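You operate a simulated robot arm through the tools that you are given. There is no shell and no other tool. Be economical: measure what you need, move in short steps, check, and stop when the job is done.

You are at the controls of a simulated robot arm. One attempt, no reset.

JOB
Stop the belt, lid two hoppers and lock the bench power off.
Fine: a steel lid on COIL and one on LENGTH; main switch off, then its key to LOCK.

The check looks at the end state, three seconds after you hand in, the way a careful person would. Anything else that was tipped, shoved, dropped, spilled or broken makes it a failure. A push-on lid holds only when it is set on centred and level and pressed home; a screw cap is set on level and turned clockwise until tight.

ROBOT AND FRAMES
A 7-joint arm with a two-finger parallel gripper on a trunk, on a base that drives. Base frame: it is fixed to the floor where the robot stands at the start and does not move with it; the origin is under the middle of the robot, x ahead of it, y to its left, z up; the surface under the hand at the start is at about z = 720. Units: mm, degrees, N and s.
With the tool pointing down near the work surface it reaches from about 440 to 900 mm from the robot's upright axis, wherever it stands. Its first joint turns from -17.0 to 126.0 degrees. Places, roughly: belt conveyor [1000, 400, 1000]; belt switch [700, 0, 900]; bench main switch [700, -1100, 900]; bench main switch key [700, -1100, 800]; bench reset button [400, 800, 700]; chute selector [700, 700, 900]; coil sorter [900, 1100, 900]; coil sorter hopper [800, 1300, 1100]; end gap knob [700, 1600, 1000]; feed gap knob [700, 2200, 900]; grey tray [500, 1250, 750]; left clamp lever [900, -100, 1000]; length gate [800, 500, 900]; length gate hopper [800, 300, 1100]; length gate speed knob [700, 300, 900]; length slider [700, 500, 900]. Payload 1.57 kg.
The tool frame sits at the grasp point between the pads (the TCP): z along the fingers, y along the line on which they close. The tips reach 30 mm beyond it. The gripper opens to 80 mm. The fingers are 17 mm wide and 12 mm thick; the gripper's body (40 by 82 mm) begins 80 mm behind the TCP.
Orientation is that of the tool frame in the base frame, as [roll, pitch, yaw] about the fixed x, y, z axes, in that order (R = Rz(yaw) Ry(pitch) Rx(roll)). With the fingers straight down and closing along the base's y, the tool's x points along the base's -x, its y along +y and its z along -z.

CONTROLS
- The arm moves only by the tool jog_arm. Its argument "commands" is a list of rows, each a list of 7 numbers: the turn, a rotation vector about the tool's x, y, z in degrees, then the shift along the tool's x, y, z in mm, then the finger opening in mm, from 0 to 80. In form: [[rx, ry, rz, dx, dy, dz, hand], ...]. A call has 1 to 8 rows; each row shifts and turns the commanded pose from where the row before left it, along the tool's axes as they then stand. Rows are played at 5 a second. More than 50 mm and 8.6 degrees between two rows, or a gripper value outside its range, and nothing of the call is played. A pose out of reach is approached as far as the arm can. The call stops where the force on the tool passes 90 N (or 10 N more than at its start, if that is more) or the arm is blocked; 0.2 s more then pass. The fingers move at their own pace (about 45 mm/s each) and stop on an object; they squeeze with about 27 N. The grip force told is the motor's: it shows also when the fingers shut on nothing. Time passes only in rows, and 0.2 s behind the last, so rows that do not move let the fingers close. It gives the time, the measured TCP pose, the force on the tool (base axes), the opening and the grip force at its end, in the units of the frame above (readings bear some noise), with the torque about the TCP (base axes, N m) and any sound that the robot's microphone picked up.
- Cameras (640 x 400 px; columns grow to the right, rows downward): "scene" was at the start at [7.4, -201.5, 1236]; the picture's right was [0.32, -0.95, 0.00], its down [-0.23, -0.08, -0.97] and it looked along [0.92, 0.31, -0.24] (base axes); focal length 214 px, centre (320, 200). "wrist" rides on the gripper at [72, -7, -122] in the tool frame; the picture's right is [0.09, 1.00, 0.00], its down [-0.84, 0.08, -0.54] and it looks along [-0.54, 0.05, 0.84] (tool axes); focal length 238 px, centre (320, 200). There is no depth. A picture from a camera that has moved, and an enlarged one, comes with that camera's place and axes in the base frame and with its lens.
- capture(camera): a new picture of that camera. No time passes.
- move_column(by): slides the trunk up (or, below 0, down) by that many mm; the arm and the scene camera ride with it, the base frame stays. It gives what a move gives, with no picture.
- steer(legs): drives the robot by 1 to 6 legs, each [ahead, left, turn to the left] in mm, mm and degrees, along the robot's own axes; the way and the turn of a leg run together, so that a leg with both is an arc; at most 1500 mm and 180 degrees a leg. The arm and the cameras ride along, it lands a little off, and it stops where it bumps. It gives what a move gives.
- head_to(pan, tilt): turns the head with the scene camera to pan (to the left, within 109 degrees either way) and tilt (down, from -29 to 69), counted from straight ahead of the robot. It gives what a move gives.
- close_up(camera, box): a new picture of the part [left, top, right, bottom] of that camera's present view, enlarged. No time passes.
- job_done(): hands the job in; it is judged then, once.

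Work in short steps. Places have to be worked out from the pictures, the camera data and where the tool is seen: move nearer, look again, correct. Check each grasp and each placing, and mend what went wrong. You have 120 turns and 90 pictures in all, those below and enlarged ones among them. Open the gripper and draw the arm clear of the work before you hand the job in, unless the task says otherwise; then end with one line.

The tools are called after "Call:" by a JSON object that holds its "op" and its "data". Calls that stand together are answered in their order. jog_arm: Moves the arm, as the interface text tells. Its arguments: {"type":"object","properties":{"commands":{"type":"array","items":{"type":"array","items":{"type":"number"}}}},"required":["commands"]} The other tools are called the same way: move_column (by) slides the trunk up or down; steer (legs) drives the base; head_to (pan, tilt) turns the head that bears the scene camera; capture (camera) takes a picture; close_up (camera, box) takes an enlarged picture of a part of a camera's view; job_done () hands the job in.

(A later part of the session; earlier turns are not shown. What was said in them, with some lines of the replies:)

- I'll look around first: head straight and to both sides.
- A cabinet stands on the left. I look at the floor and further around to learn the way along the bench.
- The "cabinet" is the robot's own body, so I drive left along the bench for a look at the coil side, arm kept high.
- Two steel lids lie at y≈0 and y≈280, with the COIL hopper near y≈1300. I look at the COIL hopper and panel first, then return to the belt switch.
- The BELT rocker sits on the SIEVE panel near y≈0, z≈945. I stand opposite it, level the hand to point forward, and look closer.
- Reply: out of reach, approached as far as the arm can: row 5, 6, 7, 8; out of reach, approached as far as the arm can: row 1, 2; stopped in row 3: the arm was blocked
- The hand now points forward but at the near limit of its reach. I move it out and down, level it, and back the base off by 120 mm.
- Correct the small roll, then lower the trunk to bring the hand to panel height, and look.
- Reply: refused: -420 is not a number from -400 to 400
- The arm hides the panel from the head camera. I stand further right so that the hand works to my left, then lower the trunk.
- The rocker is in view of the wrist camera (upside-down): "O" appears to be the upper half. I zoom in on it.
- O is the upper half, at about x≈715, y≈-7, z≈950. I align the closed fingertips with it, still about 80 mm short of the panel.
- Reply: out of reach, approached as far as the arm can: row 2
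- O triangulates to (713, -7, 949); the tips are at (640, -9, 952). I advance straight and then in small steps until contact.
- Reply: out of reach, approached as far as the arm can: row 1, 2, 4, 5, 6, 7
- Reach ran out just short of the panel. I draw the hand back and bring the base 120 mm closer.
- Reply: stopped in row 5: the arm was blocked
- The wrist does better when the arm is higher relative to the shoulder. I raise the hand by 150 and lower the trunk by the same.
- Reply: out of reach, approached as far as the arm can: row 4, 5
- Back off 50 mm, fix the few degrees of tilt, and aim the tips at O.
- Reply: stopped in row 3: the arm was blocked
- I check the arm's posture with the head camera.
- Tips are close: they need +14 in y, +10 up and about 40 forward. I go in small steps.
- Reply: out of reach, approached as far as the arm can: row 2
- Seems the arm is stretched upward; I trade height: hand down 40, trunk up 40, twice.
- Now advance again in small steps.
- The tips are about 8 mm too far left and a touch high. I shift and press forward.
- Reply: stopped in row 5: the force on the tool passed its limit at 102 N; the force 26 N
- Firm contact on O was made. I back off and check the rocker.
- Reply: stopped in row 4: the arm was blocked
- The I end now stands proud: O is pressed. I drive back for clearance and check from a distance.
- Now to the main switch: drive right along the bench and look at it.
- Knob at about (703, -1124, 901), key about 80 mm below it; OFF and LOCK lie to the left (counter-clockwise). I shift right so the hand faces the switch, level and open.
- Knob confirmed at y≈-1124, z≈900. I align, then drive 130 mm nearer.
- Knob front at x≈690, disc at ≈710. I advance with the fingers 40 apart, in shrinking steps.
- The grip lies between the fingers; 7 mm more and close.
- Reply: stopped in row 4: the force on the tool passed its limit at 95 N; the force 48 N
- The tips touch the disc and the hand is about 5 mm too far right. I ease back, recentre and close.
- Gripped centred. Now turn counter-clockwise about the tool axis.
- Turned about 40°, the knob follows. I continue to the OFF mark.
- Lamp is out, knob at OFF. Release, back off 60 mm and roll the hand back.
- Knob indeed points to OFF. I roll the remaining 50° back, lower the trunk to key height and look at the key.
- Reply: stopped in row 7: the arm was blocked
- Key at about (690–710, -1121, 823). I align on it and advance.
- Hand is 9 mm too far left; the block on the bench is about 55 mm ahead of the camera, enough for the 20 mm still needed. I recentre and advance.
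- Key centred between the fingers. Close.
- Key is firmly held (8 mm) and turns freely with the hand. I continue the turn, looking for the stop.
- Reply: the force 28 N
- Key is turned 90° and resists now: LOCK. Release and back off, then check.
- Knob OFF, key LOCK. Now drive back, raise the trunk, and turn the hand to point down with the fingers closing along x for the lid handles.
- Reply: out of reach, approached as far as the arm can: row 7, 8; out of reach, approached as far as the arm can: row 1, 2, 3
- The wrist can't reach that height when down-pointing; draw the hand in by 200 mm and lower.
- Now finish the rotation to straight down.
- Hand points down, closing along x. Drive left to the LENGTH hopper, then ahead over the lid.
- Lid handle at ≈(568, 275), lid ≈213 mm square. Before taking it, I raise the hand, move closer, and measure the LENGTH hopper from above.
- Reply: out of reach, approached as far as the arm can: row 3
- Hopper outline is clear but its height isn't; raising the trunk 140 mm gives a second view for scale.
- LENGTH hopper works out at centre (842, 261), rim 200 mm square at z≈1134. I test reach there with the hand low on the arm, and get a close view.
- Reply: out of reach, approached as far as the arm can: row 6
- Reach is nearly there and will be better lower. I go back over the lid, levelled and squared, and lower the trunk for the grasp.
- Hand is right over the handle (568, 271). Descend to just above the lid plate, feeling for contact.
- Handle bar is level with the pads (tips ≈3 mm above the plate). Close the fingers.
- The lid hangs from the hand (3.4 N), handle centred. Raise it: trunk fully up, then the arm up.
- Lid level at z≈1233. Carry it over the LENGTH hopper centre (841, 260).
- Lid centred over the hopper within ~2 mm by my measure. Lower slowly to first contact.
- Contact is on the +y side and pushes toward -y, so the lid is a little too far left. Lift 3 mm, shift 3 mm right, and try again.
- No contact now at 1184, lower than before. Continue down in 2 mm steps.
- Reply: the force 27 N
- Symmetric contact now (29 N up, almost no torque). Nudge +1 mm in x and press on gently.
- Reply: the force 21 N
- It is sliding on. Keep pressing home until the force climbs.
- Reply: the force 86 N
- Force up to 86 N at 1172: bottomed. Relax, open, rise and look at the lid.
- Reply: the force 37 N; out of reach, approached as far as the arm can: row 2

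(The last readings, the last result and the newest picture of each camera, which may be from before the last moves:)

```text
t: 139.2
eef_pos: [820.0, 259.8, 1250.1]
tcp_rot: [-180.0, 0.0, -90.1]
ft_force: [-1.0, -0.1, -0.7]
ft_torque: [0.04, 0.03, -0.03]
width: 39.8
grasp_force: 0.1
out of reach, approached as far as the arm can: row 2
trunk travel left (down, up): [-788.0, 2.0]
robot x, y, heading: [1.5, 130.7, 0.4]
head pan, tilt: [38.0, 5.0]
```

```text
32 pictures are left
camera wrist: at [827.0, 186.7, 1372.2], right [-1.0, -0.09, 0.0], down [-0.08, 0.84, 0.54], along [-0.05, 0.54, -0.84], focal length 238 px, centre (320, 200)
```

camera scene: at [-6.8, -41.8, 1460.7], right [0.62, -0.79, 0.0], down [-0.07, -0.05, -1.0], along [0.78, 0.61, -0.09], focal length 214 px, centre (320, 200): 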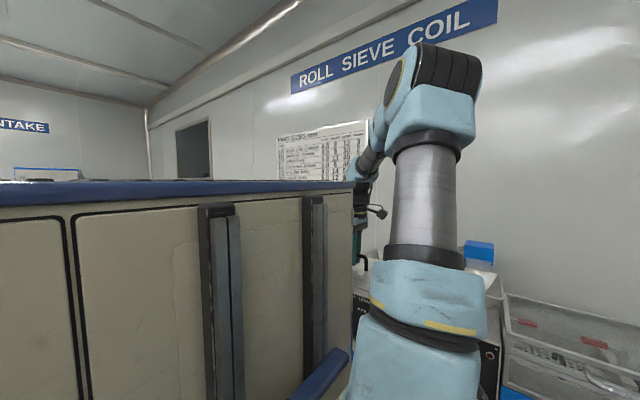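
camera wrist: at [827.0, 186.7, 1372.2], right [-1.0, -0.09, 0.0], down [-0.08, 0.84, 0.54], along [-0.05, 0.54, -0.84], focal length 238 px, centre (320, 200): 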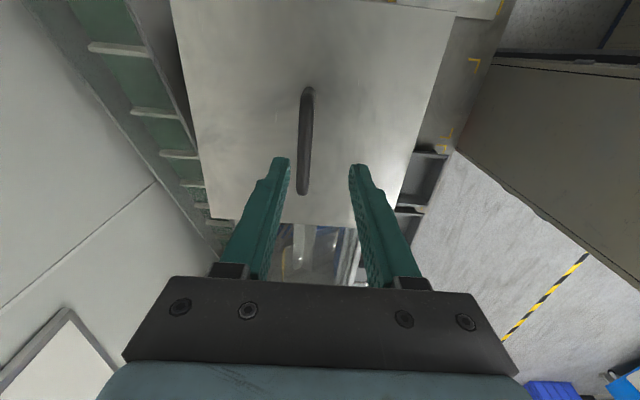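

Lid lies square on the hopper; I want a side view. I retract the arm, drive left, and look at it from the head camera (also on the way to measure the COIL hopper).

Call:
{"op": "jog_arm", "data": {"commands": [[0, 0, 0, 0, 45, 0, 40], [0, 0, 0, 0, 45, 0, 40], [0, 0, 0, 0, 45, 0, 40], [0, 0, 0, 0, 45, 0, 40], [0, 0, 0, 0, 0, 0, 40]]}}

Call:
{"op": "steer", "data": {"legs": [[0, 420, 0]]}}

Call:
{"op": "move_column", "data": {"by": -250}}

Call:
{"op": "head_to", "data": {"pan": -10, "tilt": 5}}

Call:
{"op": "close_up", "data": {"camera": "scene", "box": [230, 160, 430, 285]}}

```text
t: 140.4
eef_pos: [640.5, 258.7, 1248.9]
tcp_rot: [180.0, 0.0, -89.9]
ft_force: [-0.5, 0.4, 1.0]
ft_torque: [-0.01, -0.02, 0.01]
width: 40.1
grasp_force: 0.2
trunk travel left (down, up): [-788.0, 2.0]
robot x, y, heading: [3.3, 130.6, 0.1]
head pan, tilt: [38.0, 5.0]
```

```text
t: 143.1
eef_pos: [640.4, 686.7, 1249.0]
tcp_rot: [179.9, 0.0, -89.9]
ft_force: [0.0, 0.4, 0.2]
ft_torque: [0.0, -0.06, 0.02]
width: 40.0
grasp_force: 0.1
trunk travel left (down, up): [-788.0, 2.0]
robot x, y, heading: [-1.9, 559.7, 0.3]
head pan, tilt: [38.0, 5.0]
```

```text
t: 145.6
eef_pos: [639.8, 685.2, 998.2]
tcp_rot: [179.9, -0.1, -89.9]
ft_force: [0.1, -0.2, -0.2]
ft_torque: [0.0, -0.02, 0.02]
width: 40.2
grasp_force: 0.0
trunk travel left (down, up): [-538.0, 252.0]
robot x, y, heading: [-0.2, 554.8, 0.3]
head pan, tilt: [38.0, 5.0]
```

```text
t: 146.8
eef_pos: [639.8, 685.5, 998.7]
tcp_rot: [-180.0, 0.0, -89.9]
ft_force: [0.2, 0.3, 0.0]
ft_torque: [0.04, 0.0, 0.06]
width: 39.9
grasp_force: 0.0
trunk travel left (down, up): [-538.0, 252.0]
robot x, y, heading: [2.7, 559.4, 0.3]
head pan, tilt: [-10.0, 5.0]
```

```text
3.20 times, centred on (330, 222) of scene
camera zoom: at [10.6, 311.1, 1210.7], right [-0.17, -0.99, 0.0], down [-0.09, 0.01, -1.0], along [0.98, -0.17, -0.09], focal length 686 px, centre (288, 128)
```

zoom: 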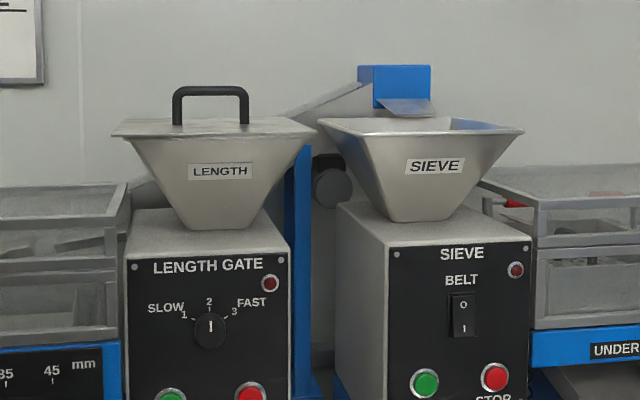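

Call:
{"op": "close_up", "data": {"camera": "scene", "box": [255, 180, 345, 236]}}

Call:
{"op": "close_up", "data": {"camera": "scene", "box": [360, 240, 400, 270]}}

```text
7.11 times, centred on (300, 208) of scene
camera zoom: at [10.6, 311.1, 1210.7], right [-0.17, -0.99, 0.0], down [-0.09, 0.01, -1.0], along [0.98, -0.17, -0.09], focal length 1525 px, centre (462, 143)
```

zoom: 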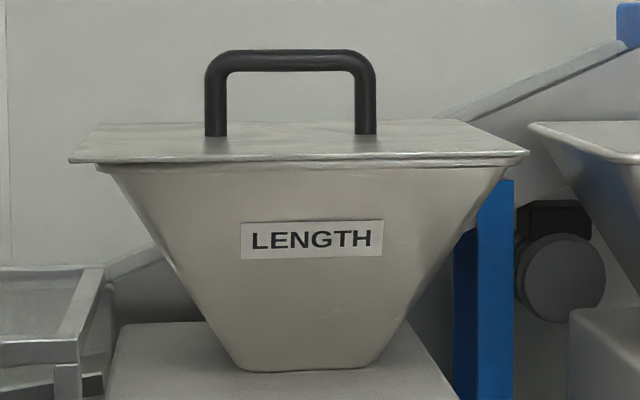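

```text
13.33 times, centred on (380, 255) of scene
camera zoom: at [10.6, 311.1, 1210.7], right [-0.17, -0.99, 0.0], down [-0.09, 0.01, -1.0], along [0.98, -0.17, -0.09], focal length 2860 px, centre (-480, -533)
```

zoom: 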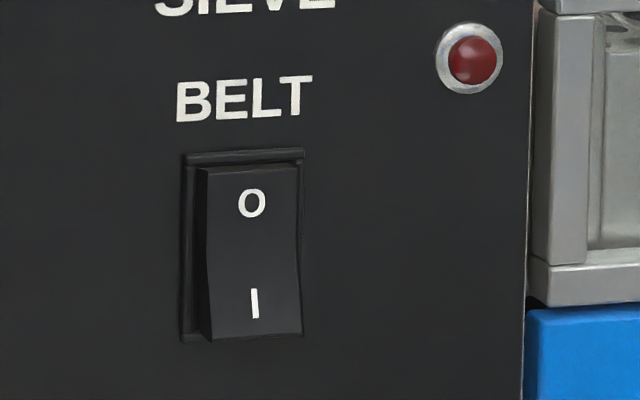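

LENGTH lid sits level and flush, and the rocker's O side is in. Now measure the COIL hopper: trunk up, drive left.

Call:
{"op": "move_column", "data": {"by": 250}}

Call:
{"op": "steer", "data": {"legs": [[0, 590, -0.3]]}}

Call:
{"op": "jog_arm", "data": {"commands": [[0, 0, 0, 0, -40, 0, 40], [0, 0, 0, 0, -40, 0, 40], [0, 0, 0, 0, -20, 0, 40], [0, 0, 0, 0, 0, 0, 40]]}}

Call:
{"op": "capture", "data": {"camera": "wrist"}}

```text
t: 149.4
eef_pos: [640.0, 685.9, 1249.0]
tcp_rot: [-180.0, 0.0, -89.9]
ft_force: [0.0, 0.4, -0.1]
ft_torque: [0.02, -0.01, -0.02]
width: 40.2
grasp_force: 0.1
trunk travel left (down, up): [-788.0, 2.0]
robot x, y, heading: [4.8, 555.4, 0.2]
head pan, tilt: [-10.0, 5.0]
```

```text
t: 152.8
eef_pos: [640.1, 1275.2, 1249.3]
tcp_rot: [-180.0, -0.1, -90.3]
ft_force: [0.5, -0.2, 0.1]
ft_torque: [0.04, -0.01, 0.0]
width: 39.9
grasp_force: 0.1
trunk travel left (down, up): [-788.0, 2.0]
robot x, y, heading: [-2.2, 1156.5, -0.3]
head pan, tilt: [-10.0, 5.0]
```

```text
t: 153.8
eef_pos: [741.9, 1274.8, 1248.3]
tcp_rot: [179.9, -0.1, -90.4]
ft_force: [0.0, -0.9, -0.8]
ft_torque: [-0.01, -0.02, 0.0]
width: 40.0
grasp_force: 0.1
trunk travel left (down, up): [-788.0, 2.0]
robot x, y, heading: [2.5, 1152.8, -0.3]
head pan, tilt: [-10.0, 5.0]
```

```text
28 pictures are left
camera wrist: at [747.6, 1202.0, 1372.2], right [-1.0, -0.09, 0.0], down [-0.07, 0.84, 0.54], along [-0.05, 0.54, -0.84], focal length 238 px, centre (320, 200)
```

wrist: 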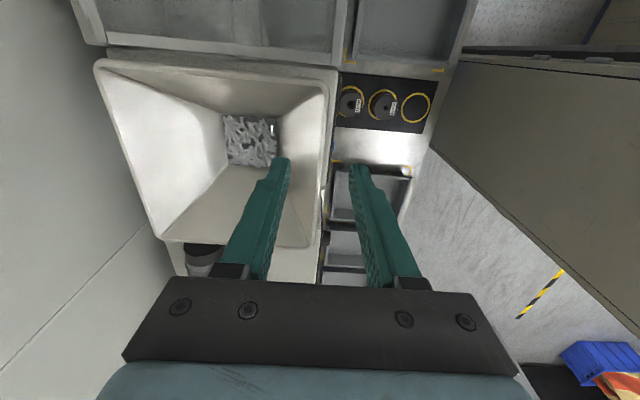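

Second view 100 mm higher for scale.

Call:
{"op": "jog_arm", "data": {"commands": [[0, 0, 0, 0, 0, -40, 40], [0, 0, 0, 0, 0, -40, 40], [0, 0, 0, 0, 0, -40, 40], [0, 0, 0, 0, 0, 0, 40]]}}

Call:
{"op": "capture", "data": {"camera": "wrist"}}

```text
t: 154.8
eef_pos: [740.1, 1274.3, 1370.5]
tcp_rot: [-180.0, 0.0, -90.5]
ft_force: [0.6, -0.2, -0.2]
ft_torque: [0.0, 0.02, -0.03]
width: 40.0
grasp_force: 0.1
trunk travel left (down, up): [-788.0, 2.0]
robot x, y, heading: [-0.8, 1152.2, -0.3]
head pan, tilt: [-10.0, 5.0]
```

```text
27 pictures are left
camera wrist: at [747.3, 1201.6, 1492.5], right [-1.0, -0.09, 0.0], down [-0.07, 0.84, 0.54], along [-0.05, 0.54, -0.84], focal length 238 px, centre (320, 200)
```

wrist: 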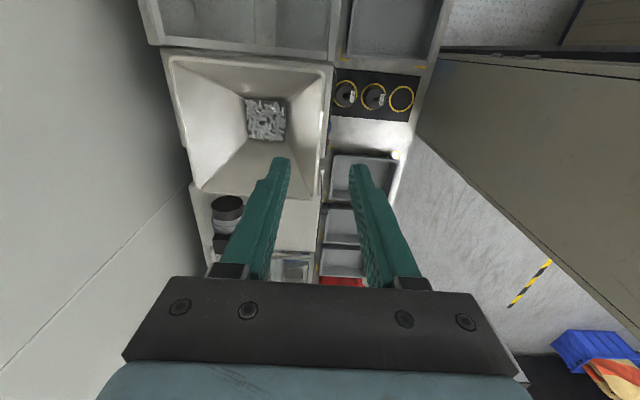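

Call:
{"op": "close_up", "data": {"camera": "wrist", "box": [150, 35, 350, 215]}}

```text
2.22 times, centred on (250, 125) of wrist
camera zoom: at [747.3, 1201.6, 1492.5], right [-1.0, -0.09, 0.0], down [-0.07, 0.84, 0.54], along [-0.05, 0.54, -0.84], focal length 530 px, centre (476, 367)
```

zoom: 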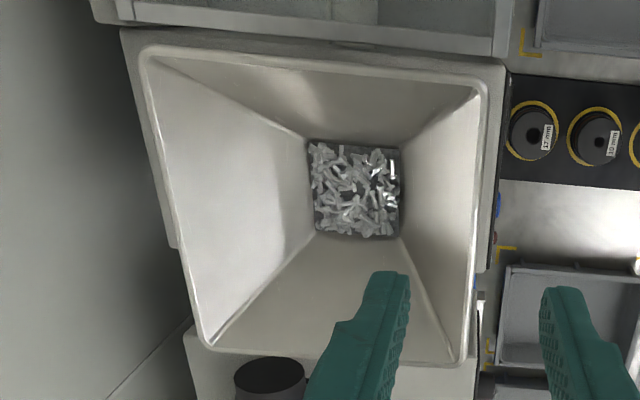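

The hopper rim (not the machine body) reads centre ≈(836, 1327), z≈1142. I shift the camera nearer above it for a firmer estimate.

Call:
{"op": "jog_arm", "data": {"commands": [[0, 0, 0, -35, 0, 10, 40], [0, 0, -0.5, -35, 0, 10, 40], [0, 0, 0, 0, -30, 0, 40], [0, 0, 0, 0, 0, 0, 40]]}}

Call:
{"op": "close_up", "data": {"camera": "wrist", "box": [160, 0, 400, 180]}}

```text
t: 155.8
eef_pos: [745.8, 1345.0, 1345.9]
tcp_rot: [-179.8, -0.1, -89.4]
ft_force: [1.4, 0.8, -0.5]
ft_torque: [0.03, -0.05, 0.01]
width: 40.0
grasp_force: 0.0
out of reach, approached as far as the arm can: row 3
trunk travel left (down, up): [-788.0, 2.0]
robot x, y, heading: [3.2, 1152.9, -0.1]
head pan, tilt: [-10.0, 5.0]
```

```text
2.22 times, centred on (280, 90) of wrist
camera zoom: at [753.1, 1271.8, 1468.6], right [-0.99, -0.1, -0.01], down [-0.09, 0.84, 0.54], along [-0.05, 0.54, -0.84], focal length 530 px, centre (409, 444)
```

zoom: 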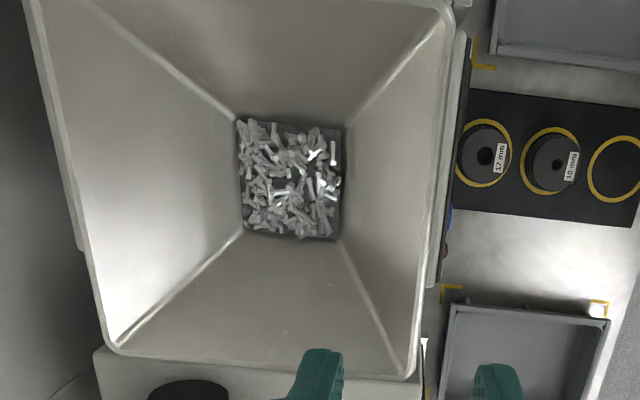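

COIL hopper centre ≈(836, 1328), rim z≈1141. Now fetch the other lid near (570, 0): retract, drive right, lower.

Call:
{"op": "jog_arm", "data": {"commands": [[0, 0, 0.6, 0, 45, 20, 50], [0, 0, 0, 0, 45, 20, 50], [0, 0, 0, 0, 45, 20, 50], [0, 0, 0, 0, 43, 20, 50], [0, 0, 0, 0, 0, 0, 50]]}}

Call:
{"op": "steer", "data": {"legs": [[0, -1345, 0]]}}

Call:
{"op": "move_column", "data": {"by": -330}}

Call:
{"op": "capture", "data": {"camera": "wrist"}}

```text
t: 156.9
eef_pos: [567.5, 1345.2, 1268.5]
tcp_rot: [-179.9, 0.1, -90.6]
ft_force: [-0.4, -0.1, -1.3]
ft_torque: [0.04, 0.01, 0.04]
width: 50.2
grasp_force: 0.2
trunk travel left (down, up): [-788.0, 2.0]
robot x, y, heading: [-2.4, 1151.2, -0.1]
head pan, tilt: [-10.0, 5.0]
```

```text
t: 163.8
eef_pos: [563.7, -13.5, 1270.2]
tcp_rot: [-179.8, 0.0, -90.3]
ft_force: [0.1, -0.6, -0.5]
ft_torque: [-0.03, 0.02, 0.03]
width: 50.1
grasp_force: 0.1
trunk travel left (down, up): [-788.0, 2.0]
robot x, y, heading: [0.1, -209.3, -0.5]
head pan, tilt: [-10.0, 5.0]
```

```text
t: 167.0
eef_pos: [563.3, -13.8, 938.6]
tcp_rot: [180.0, -0.1, -90.3]
ft_force: [-0.2, -0.5, -0.2]
ft_torque: [-0.01, 0.01, -0.02]
width: 50.1
grasp_force: 0.0
trunk travel left (down, up): [-458.0, 332.0]
robot x, y, heading: [-8.0, -206.8, -0.2]
head pan, tilt: [-10.0, 5.0]
```

```text
24 pictures are left
camera wrist: at [570.6, -86.6, 1062.0], right [-1.0, -0.09, 0.0], down [-0.07, 0.84, 0.54], along [-0.05, 0.54, -0.84], focal length 238 px, centre (320, 200)
```

wrist: 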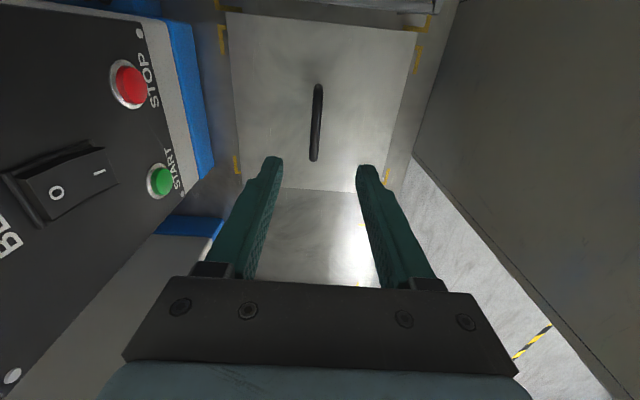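

Handle at ≈(567, -7). Align and descend to pad level at z≈773.

Call:
{"op": "jog_arm", "data": {"commands": [[0, 0, 0, -7, -4, 40, 50], [0, 0, 0, 0, 0, 40, 50], [0, 0, 0, 0, 0, 40, 50], [0, 0, 0, 0, 0, 30, 50], [0, 0, 0, 0, 0, 10, 50], [0, 0, 0, 0, 0, 4, 50], [0, 0, 0, 0, 0, 0, 50]]}}

Call:
{"op": "capture", "data": {"camera": "wrist"}}

```text
t: 168.6
eef_pos: [567.8, -6.2, 777.0]
tcp_rot: [-180.0, 0.0, -90.3]
ft_force: [-0.3, -0.3, 0.4]
ft_torque: [0.01, -0.01, 0.01]
width: 50.1
grasp_force: 0.0
trunk travel left (down, up): [-458.0, 332.0]
robot x, y, heading: [-3.8, -206.1, -0.1]
head pan, tilt: [-10.0, 5.0]
```

```text
23 pictures are left
camera wrist: at [573.8, -80.9, 898.8], right [-1.0, -0.09, 0.0], down [-0.07, 0.84, 0.54], along [-0.05, 0.54, -0.84], focal length 238 px, centre (320, 200)
```

wrist: 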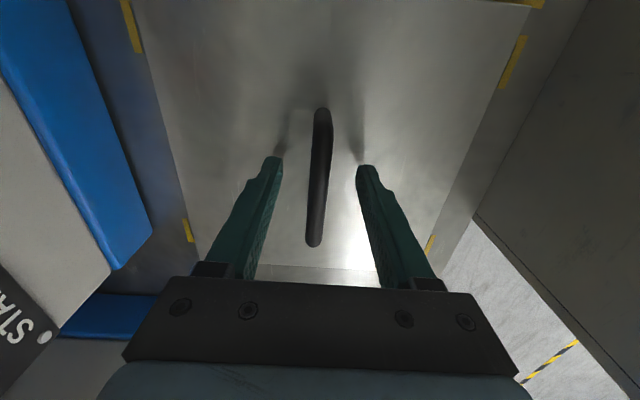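

Same relation as with the first lid. 3 mm lower, close, lift.

Call:
{"op": "jog_arm", "data": {"commands": [[0, 0, 0, -0.5, 0, 3.5, 30], [0, 0, 0, 0, 0, 0, 0], [0, 0, 0, 0, 0, 0, 0], [0, 0, 0, 0, 0, 0, 0], [0, 0, 0, 0, 0, 0, 0]]}}

Call:
{"op": "jog_arm", "data": {"commands": [[0, 0, 0, 0, 0, -10, 0], [0, 0, 0, 0, 0, -20, 0], [0, 0, 0, 0, 0, -20, 0], [0, 0, 0, 0, 0, 0, 0]]}}

Call:
{"op": "move_column", "data": {"by": 330}}

Call:
{"op": "jog_arm", "data": {"commands": [[0, 0, 0, 0, 0, -40, 0], [0, 0, 0, 0, 0, -40, 0], [0, 0, 0, 0, 0, -20, 0], [0, 0, 0, 0, 0, 0, 0]]}}

```text
t: 169.8
eef_pos: [567.2, -7.3, 772.7]
tcp_rot: [-180.0, 0.0, -90.4]
ft_force: [0.4, 0.3, 0.7]
ft_torque: [0.16, -0.04, 0.02]
width: 11.4
grasp_force: 26.5
trunk travel left (down, up): [-458.0, 332.0]
robot x, y, heading: [-1.4, -209.9, -0.2]
head pan, tilt: [-10.0, 5.0]
```

```text
t: 170.8
eef_pos: [567.7, -9.1, 823.1]
tcp_rot: [-179.9, 0.0, -90.3]
ft_force: [-0.3, 0.1, -3.4]
ft_torque: [-0.04, 0.0, 0.01]
width: 11.3
grasp_force: 26.7
trunk travel left (down, up): [-458.0, 332.0]
robot x, y, heading: [-3.6, -207.2, -0.2]
head pan, tilt: [-10.0, 5.0]
```

```text
t: 174.1
eef_pos: [567.8, -8.3, 1152.0]
tcp_rot: [180.0, 0.0, -90.3]
ft_force: [0.3, 0.6, -3.6]
ft_torque: [-0.05, 0.02, -0.01]
width: 11.3
grasp_force: 26.7
trunk travel left (down, up): [-788.0, 2.0]
robot x, y, heading: [-3.9, -209.5, -0.2]
head pan, tilt: [-10.0, 5.0]
```

```text
t: 175.1
eef_pos: [567.1, -7.3, 1253.5]
tcp_rot: [-180.0, 0.0, -90.3]
ft_force: [-0.9, 0.1, -2.5]
ft_torque: [-0.04, -0.04, -0.01]
width: 11.4
grasp_force: 27.0
trunk travel left (down, up): [-788.0, 2.0]
robot x, y, heading: [-2.8, -207.7, -0.1]
head pan, tilt: [-10.0, 5.0]
```

Lid held and high. Drive left to COIL, then bring the hand toward rel y≈135.

Call:
{"op": "steer", "data": {"legs": [[0, 1400, 0]]}}

```text
t: 182.1
eef_pos: [563.3, 1406.0, 1253.3]
tcp_rot: [180.0, -0.1, -89.9]
ft_force: [0.5, -0.3, -3.4]
ft_torque: [-0.01, 0.01, -0.03]
width: 11.7
grasp_force: 27.2
trunk travel left (down, up): [-788.0, 2.0]
robot x, y, heading: [-9.3, 1199.8, 0.5]
head pan, tilt: [-10.0, 5.0]
```

Call:
{"op": "steer", "data": {"legs": [[14, 0, 0]]}}

Call:
{"op": "jog_arm", "data": {"commands": [[0, 0, 0, 20, -40, 0, 0], [0, 0, 0, 20, -40, 0, 0], [0, 0, 0, 20, -40, 0, 0], [0, 0, 0, 18, -40, 0, 0], [0, 0, 0, 0, -40, 5, 0], [0, 0, 0, 0, -40, 15, 0], [0, 0, 0, 0, -20, 15, 0], [0, 0, 0, 0, 0, 0, 0]]}}

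Call:
{"op": "capture", "data": {"camera": "wrist"}}

```text
t: 182.8
eef_pos: [577.0, 1405.9, 1252.6]
tcp_rot: [-180.0, 0.1, -89.9]
ft_force: [0.2, -0.7, -3.4]
ft_torque: [-0.02, -0.04, 0.01]
width: 11.5
grasp_force: 27.0
trunk travel left (down, up): [-788.0, 2.0]
robot x, y, heading: [6.8, 1197.6, 0.4]
head pan, tilt: [-10.0, 5.0]
```

```text
t: 184.6
eef_pos: [837.6, 1327.6, 1217.0]
tcp_rot: [179.9, 0.0, -89.9]
ft_force: [-0.2, 0.4, -2.9]
ft_torque: [-0.02, 0.03, 0.0]
width: 11.4
grasp_force: 27.6
trunk travel left (down, up): [-788.0, 2.0]
robot x, y, heading: [8.6, 1203.1, 0.2]
head pan, tilt: [-10.0, 5.0]
```

```text
22 pictures are left
camera wrist: at [844.9, 1255.8, 1340.4], right [-1.0, -0.09, 0.0], down [-0.08, 0.84, 0.54], along [-0.05, 0.54, -0.84], focal length 238 px, centre (320, 200)
```

wrist: 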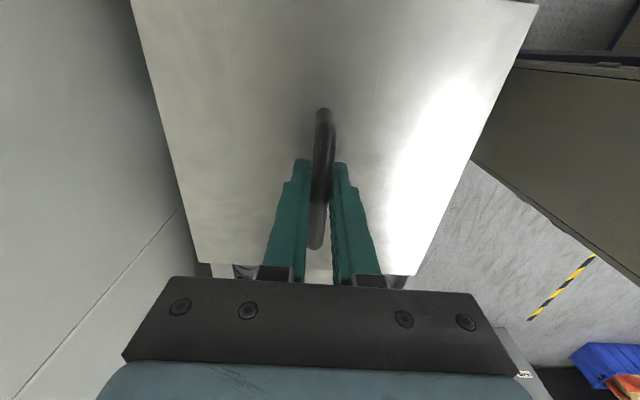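

Lid attitude is the same as the first. Shift slightly (-2.5 x, -1 y) and lower toward contact expected near z≈1190.

Call:
{"op": "jog_arm", "data": {"commands": [[0, 0, 0, 1, 2.5, 10, 0], [0, 0, 0, 0, 0, 8, 0], [0, 0, 0, 0, 0, 4, 0], [0, 0, 0, 0, 0, 2, 0], [0, 0, 0, 0, 0, 0, 0]]}}

```text
t: 185.8
eef_pos: [834.5, 1326.0, 1193.8]
tcp_rot: [180.0, 0.0, -89.9]
ft_force: [-0.8, 0.5, -3.5]
ft_torque: [-0.05, -0.01, 0.0]
width: 11.3
grasp_force: 26.8
trunk travel left (down, up): [-788.0, 2.0]
robot x, y, heading: [9.1, 1202.8, 0.1]
head pan, tilt: [-10.0, 5.0]
```

Call:
{"op": "jog_arm", "data": {"commands": [[0, 0, 0, 0, 0, 2, 0], [0, 0, 0, 0, 0, 2, 0], [0, 0, 0, 0, 0, 0, 0]]}}

Call:
{"op": "jog_arm", "data": {"commands": [[0, 0, 0, 0, 0, 2, 0], [0, 0, 0, 0, 0, 2, 0], [0, 0, 0, 0, 0, 0, 0]]}}

```text
t: 186.6
eef_pos: [834.7, 1326.4, 1190.3]
tcp_rot: [-180.0, 0.0, -89.8]
ft_force: [-0.4, -0.7, -4.2]
ft_torque: [0.01, -0.02, -0.04]
width: 11.3
grasp_force: 26.6
trunk travel left (down, up): [-788.0, 2.0]
robot x, y, heading: [5.0, 1201.2, 0.1]
head pan, tilt: [-10.0, 5.0]
```

```text
t: 187.4
eef_pos: [834.7, 1325.5, 1185.4]
tcp_rot: [180.0, -0.1, -89.9]
ft_force: [-0.1, 0.5, -3.0]
ft_torque: [-0.04, 0.0, -0.02]
width: 11.4
grasp_force: 27.4
trunk travel left (down, up): [-788.0, 2.0]
robot x, y, heading: [5.6, 1199.8, 0.0]
head pan, tilt: [-10.0, 5.0]
```

No contact yet at 1185; continue in 2 mm steps.

Call:
{"op": "jog_arm", "data": {"commands": [[0, 0, 0, 0, 0, 2, 0], [0, 0, 0, 0, 0, 2, 0], [0, 0, 0, 0, 0, 0, 0]]}}

Call:
{"op": "jog_arm", "data": {"commands": [[0, 0, 0, 0, 0, 2, 0], [0, 0, 0, 0, 0, 0, 0]]}}

```text
t: 188.2
eef_pos: [834.2, 1325.2, 1183.3]
tcp_rot: [-179.9, 0.1, -89.9]
ft_force: [2.5, 0.7, 4.6]
ft_torque: [0.07, -0.01, 0.0]
width: 11.4
grasp_force: 26.7
trunk travel left (down, up): [-788.0, 2.0]
robot x, y, heading: [9.7, 1199.5, 0.3]
head pan, tilt: [-10.0, 5.0]
```

```text
t: 188.8
eef_pos: [834.2, 1326.5, 1182.1]
tcp_rot: [-179.8, 0.1, -89.9]
ft_force: [10.0, 3.0, 20.0]
ft_torque: [0.03, 0.02, 0.05]
width: 11.8
grasp_force: 26.8
trunk travel left (down, up): [-788.0, 2.0]
robot x, y, heading: [7.3, 1203.7, 0.4]
head pan, tilt: [-10.0, 5.0]
```

Even contact with a +x side force; follow 1 mm in +x and press.

Call:
{"op": "jog_arm", "data": {"commands": [[0, 0, 0, 0, -1, 1, 0], [0, 0, 0, 0, 0, 2, 0], [0, 0, 0, 0, 0, 2, 0], [0, 0, 0, 0, 0, 0, 0]]}}

```text
t: 189.8
eef_pos: [834.2, 1325.7, 1175.2]
tcp_rot: [180.0, 0.0, -89.8]
ft_force: [-4.9, -0.2, 17.5]
ft_torque: [-0.12, -0.03, -0.01]
width: 11.4
grasp_force: 27.0
trunk travel left (down, up): [-788.0, 2.0]
robot x, y, heading: [9.0, 1198.9, 0.4]
head pan, tilt: [-10.0, 5.0]
```

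It slides on as the first did. Press home.

Call:
{"op": "jog_arm", "data": {"commands": [[0, 0, 0, 0, 0.5, 3, 0], [0, 0, 0, 0, 0, 3, 0], [0, 0, 0, 0, 0, 3, 0], [0, 0, 0, 0, 0, 3, 0], [0, 0, 0, 0, 0, 3, 0], [0, 0, 0, 0, 0, 0, 0]]}}

```text
t: 191.2
eef_pos: [836.0, 1325.8, 1172.7]
tcp_rot: [-178.8, 0.4, -90.0]
ft_force: [-5.1, 0.7, 78.8]
ft_torque: [-0.31, 1.71, 0.03]
width: 11.7
grasp_force: 27.1
trunk travel left (down, up): [-788.0, 2.0]
robot x, y, heading: [7.5, 1202.3, 0.3]
head pan, tilt: [-10.0, 5.0]
```

Bottomed at 79 N like the first. Relax, open, rise, retract, and get a side view.

Call:
{"op": "jog_arm", "data": {"commands": [[0, 0, 0, 0, 0, -6, 0], [0, 0, 0, 0, 0, -8, 0], [0, 0, 0, 0, 0, 0, 40], [0, 0, 0, 0, 0, 0, 40], [0, 0, 0, 0, 0, 0, 40]]}}

Call:
{"op": "jog_arm", "data": {"commands": [[0, 0, 0, 0, 0, -30, 40], [0, 0, 0, 0, 10, -40, 40], [0, 0, 0, 0, 45, 0, 40], [0, 0, 0, 0, 45, 0, 40], [0, 0, 0, 0, 45, 0, 40], [0, 0, 0, 0, 45, 0, 40], [0, 0, 0, 0, 0, 0, 40]]}}

Call:
{"op": "steer", "data": {"legs": [[0, 450, 0]]}}

Call:
{"op": "move_column", "data": {"by": -250}}

Call:
{"op": "close_up", "data": {"camera": "scene", "box": [230, 160, 400, 266]}}

```text
t: 192.4
eef_pos: [832.9, 1324.9, 1172.8]
tcp_rot: [179.7, -0.1, -89.9]
ft_force: [-6.1, -7.1, 21.2]
ft_torque: [-0.16, -0.3, -0.15]
width: 35.6
grasp_force: 0.1
trunk travel left (down, up): [-788.0, 2.0]
robot x, y, heading: [11.7, 1199.7, 0.5]
head pan, tilt: [-10.0, 5.0]
```

```text
t: 194.0
eef_pos: [645.8, 1330.0, 1244.3]
tcp_rot: [179.9, 0.0, -90.0]
ft_force: [0.3, -0.5, 0.1]
ft_torque: [0.02, -0.01, -0.01]
width: 40.0
grasp_force: 0.1
trunk travel left (down, up): [-788.0, 2.0]
robot x, y, heading: [8.5, 1201.8, -0.0]
head pan, tilt: [-10.0, 5.0]
```

```text
t: 196.7
eef_pos: [644.2, 1778.1, 1244.7]
tcp_rot: [180.0, 0.0, -90.1]
ft_force: [-0.4, 0.0, 0.9]
ft_torque: [0.01, -0.01, -0.01]
width: 39.9
grasp_force: 0.0
trunk travel left (down, up): [-788.0, 2.0]
robot x, y, heading: [10.3, 1651.7, 0.6]
head pan, tilt: [-10.0, 5.0]
```

```text
t: 199.3
eef_pos: [642.7, 1778.4, 993.8]
tcp_rot: [-179.9, 0.0, -90.1]
ft_force: [0.1, 0.2, -0.6]
ft_torque: [0.03, -0.03, 0.03]
width: 40.0
grasp_force: 0.2
trunk travel left (down, up): [-538.0, 252.0]
robot x, y, heading: [5.4, 1646.0, 0.1]
head pan, tilt: [-10.0, 5.0]
```

```text
3.76 times, centred on (315, 213) of scene
camera zoom: at [16.2, 1403.7, 1210.8], right [-0.17, -0.99, 0.0], down [-0.09, 0.01, -1.0], along [0.98, -0.17, -0.09], focal length 807 px, centre (339, 151)
```

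zoom: 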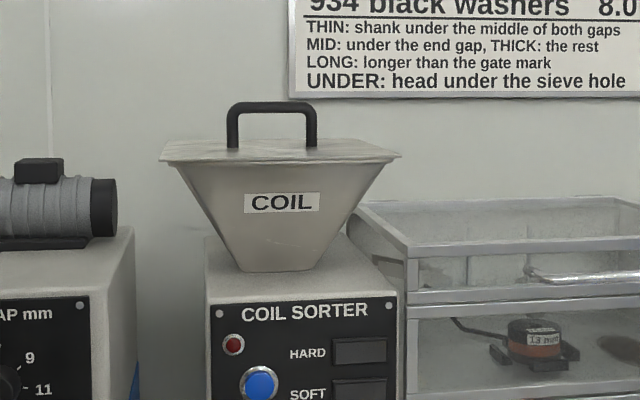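

Call:
{"op": "close_up", "data": {"camera": "scene", "box": [265, 182, 345, 232]}}

Call:
{"op": "capture", "data": {"camera": "scene"}}

```text
8.00 times, centred on (305, 207) of scene
camera zoom: at [16.2, 1403.7, 1210.8], right [-0.17, -0.99, 0.0], down [-0.09, 0.01, -1.0], along [0.98, -0.17, -0.09], focal length 1716 px, centre (440, 144)
```

zoom: 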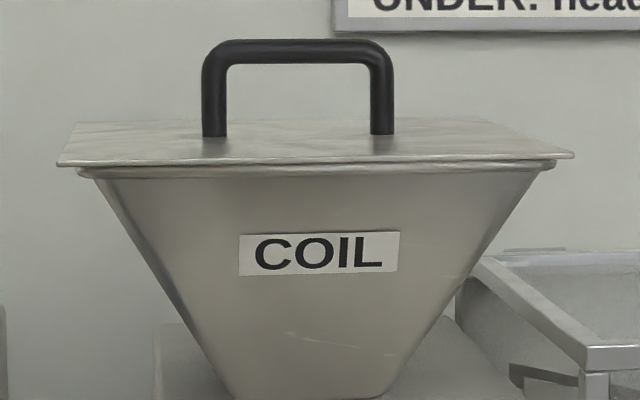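

```text
19 pictures are left
camera scene: at [16.2, 1403.7, 1210.8], right [-0.17, -0.99, 0.0], down [-0.09, 0.01, -1.0], along [0.98, -0.17, -0.09], focal length 214 px, centre (320, 200)
```

scene: 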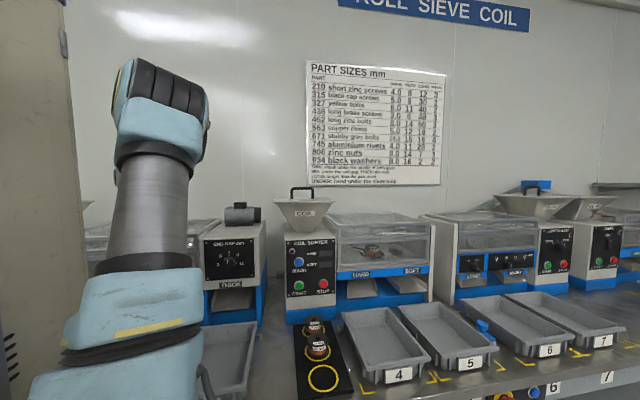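

Both lids sit level and flush, belt rocker at O, main switch OFF and key at LOCK. I open the gripper and back the robot away before handing in.

Call:
{"op": "steer", "data": {"legs": [[-250, 0, 0]]}}

Call:
{"op": "jog_arm", "data": {"commands": [[0, 0, 0, 0, 0, 0, 80], [0, 0, 0, 0, 0, 0, 80], [0, 0, 0, 0, 0, 0, 80]]}}

Call:
{"op": "job_done", "data": {}}

```text
t: 201.1
eef_pos: [396.2, 1778.5, 994.0]
tcp_rot: [-180.0, 0.1, -89.9]
ft_force: [0.1, -0.1, -0.2]
ft_torque: [-0.01, 0.04, -0.04]
width: 39.9
grasp_force: 0.0
trunk travel left (down, up): [-538.0, 252.0]
robot x, y, heading: [-244.7, 1648.1, 0.3]
head pan, tilt: [-10.0, 5.0]
```

```text
t: 201.9
eef_pos: [397.7, 1779.7, 993.3]
tcp_rot: [179.9, 0.0, -89.8]
ft_force: [0.3, 0.1, 0.3]
ft_torque: [0.02, 0.0, 0.02]
width: 80.2
grasp_force: 0.0
trunk travel left (down, up): [-538.0, 252.0]
robot x, y, heading: [-238.7, 1648.0, -0.1]
head pan, tilt: [-10.0, 5.0]
```

```text
The job is handed in.
```

The job is handed in: belt switch at O, steel lids pressed on COIL and LENGTH and sitting level in the pictures, main switch OFF with its lamp out, key at LOCK; I did not watch the belt itself to see it stop.
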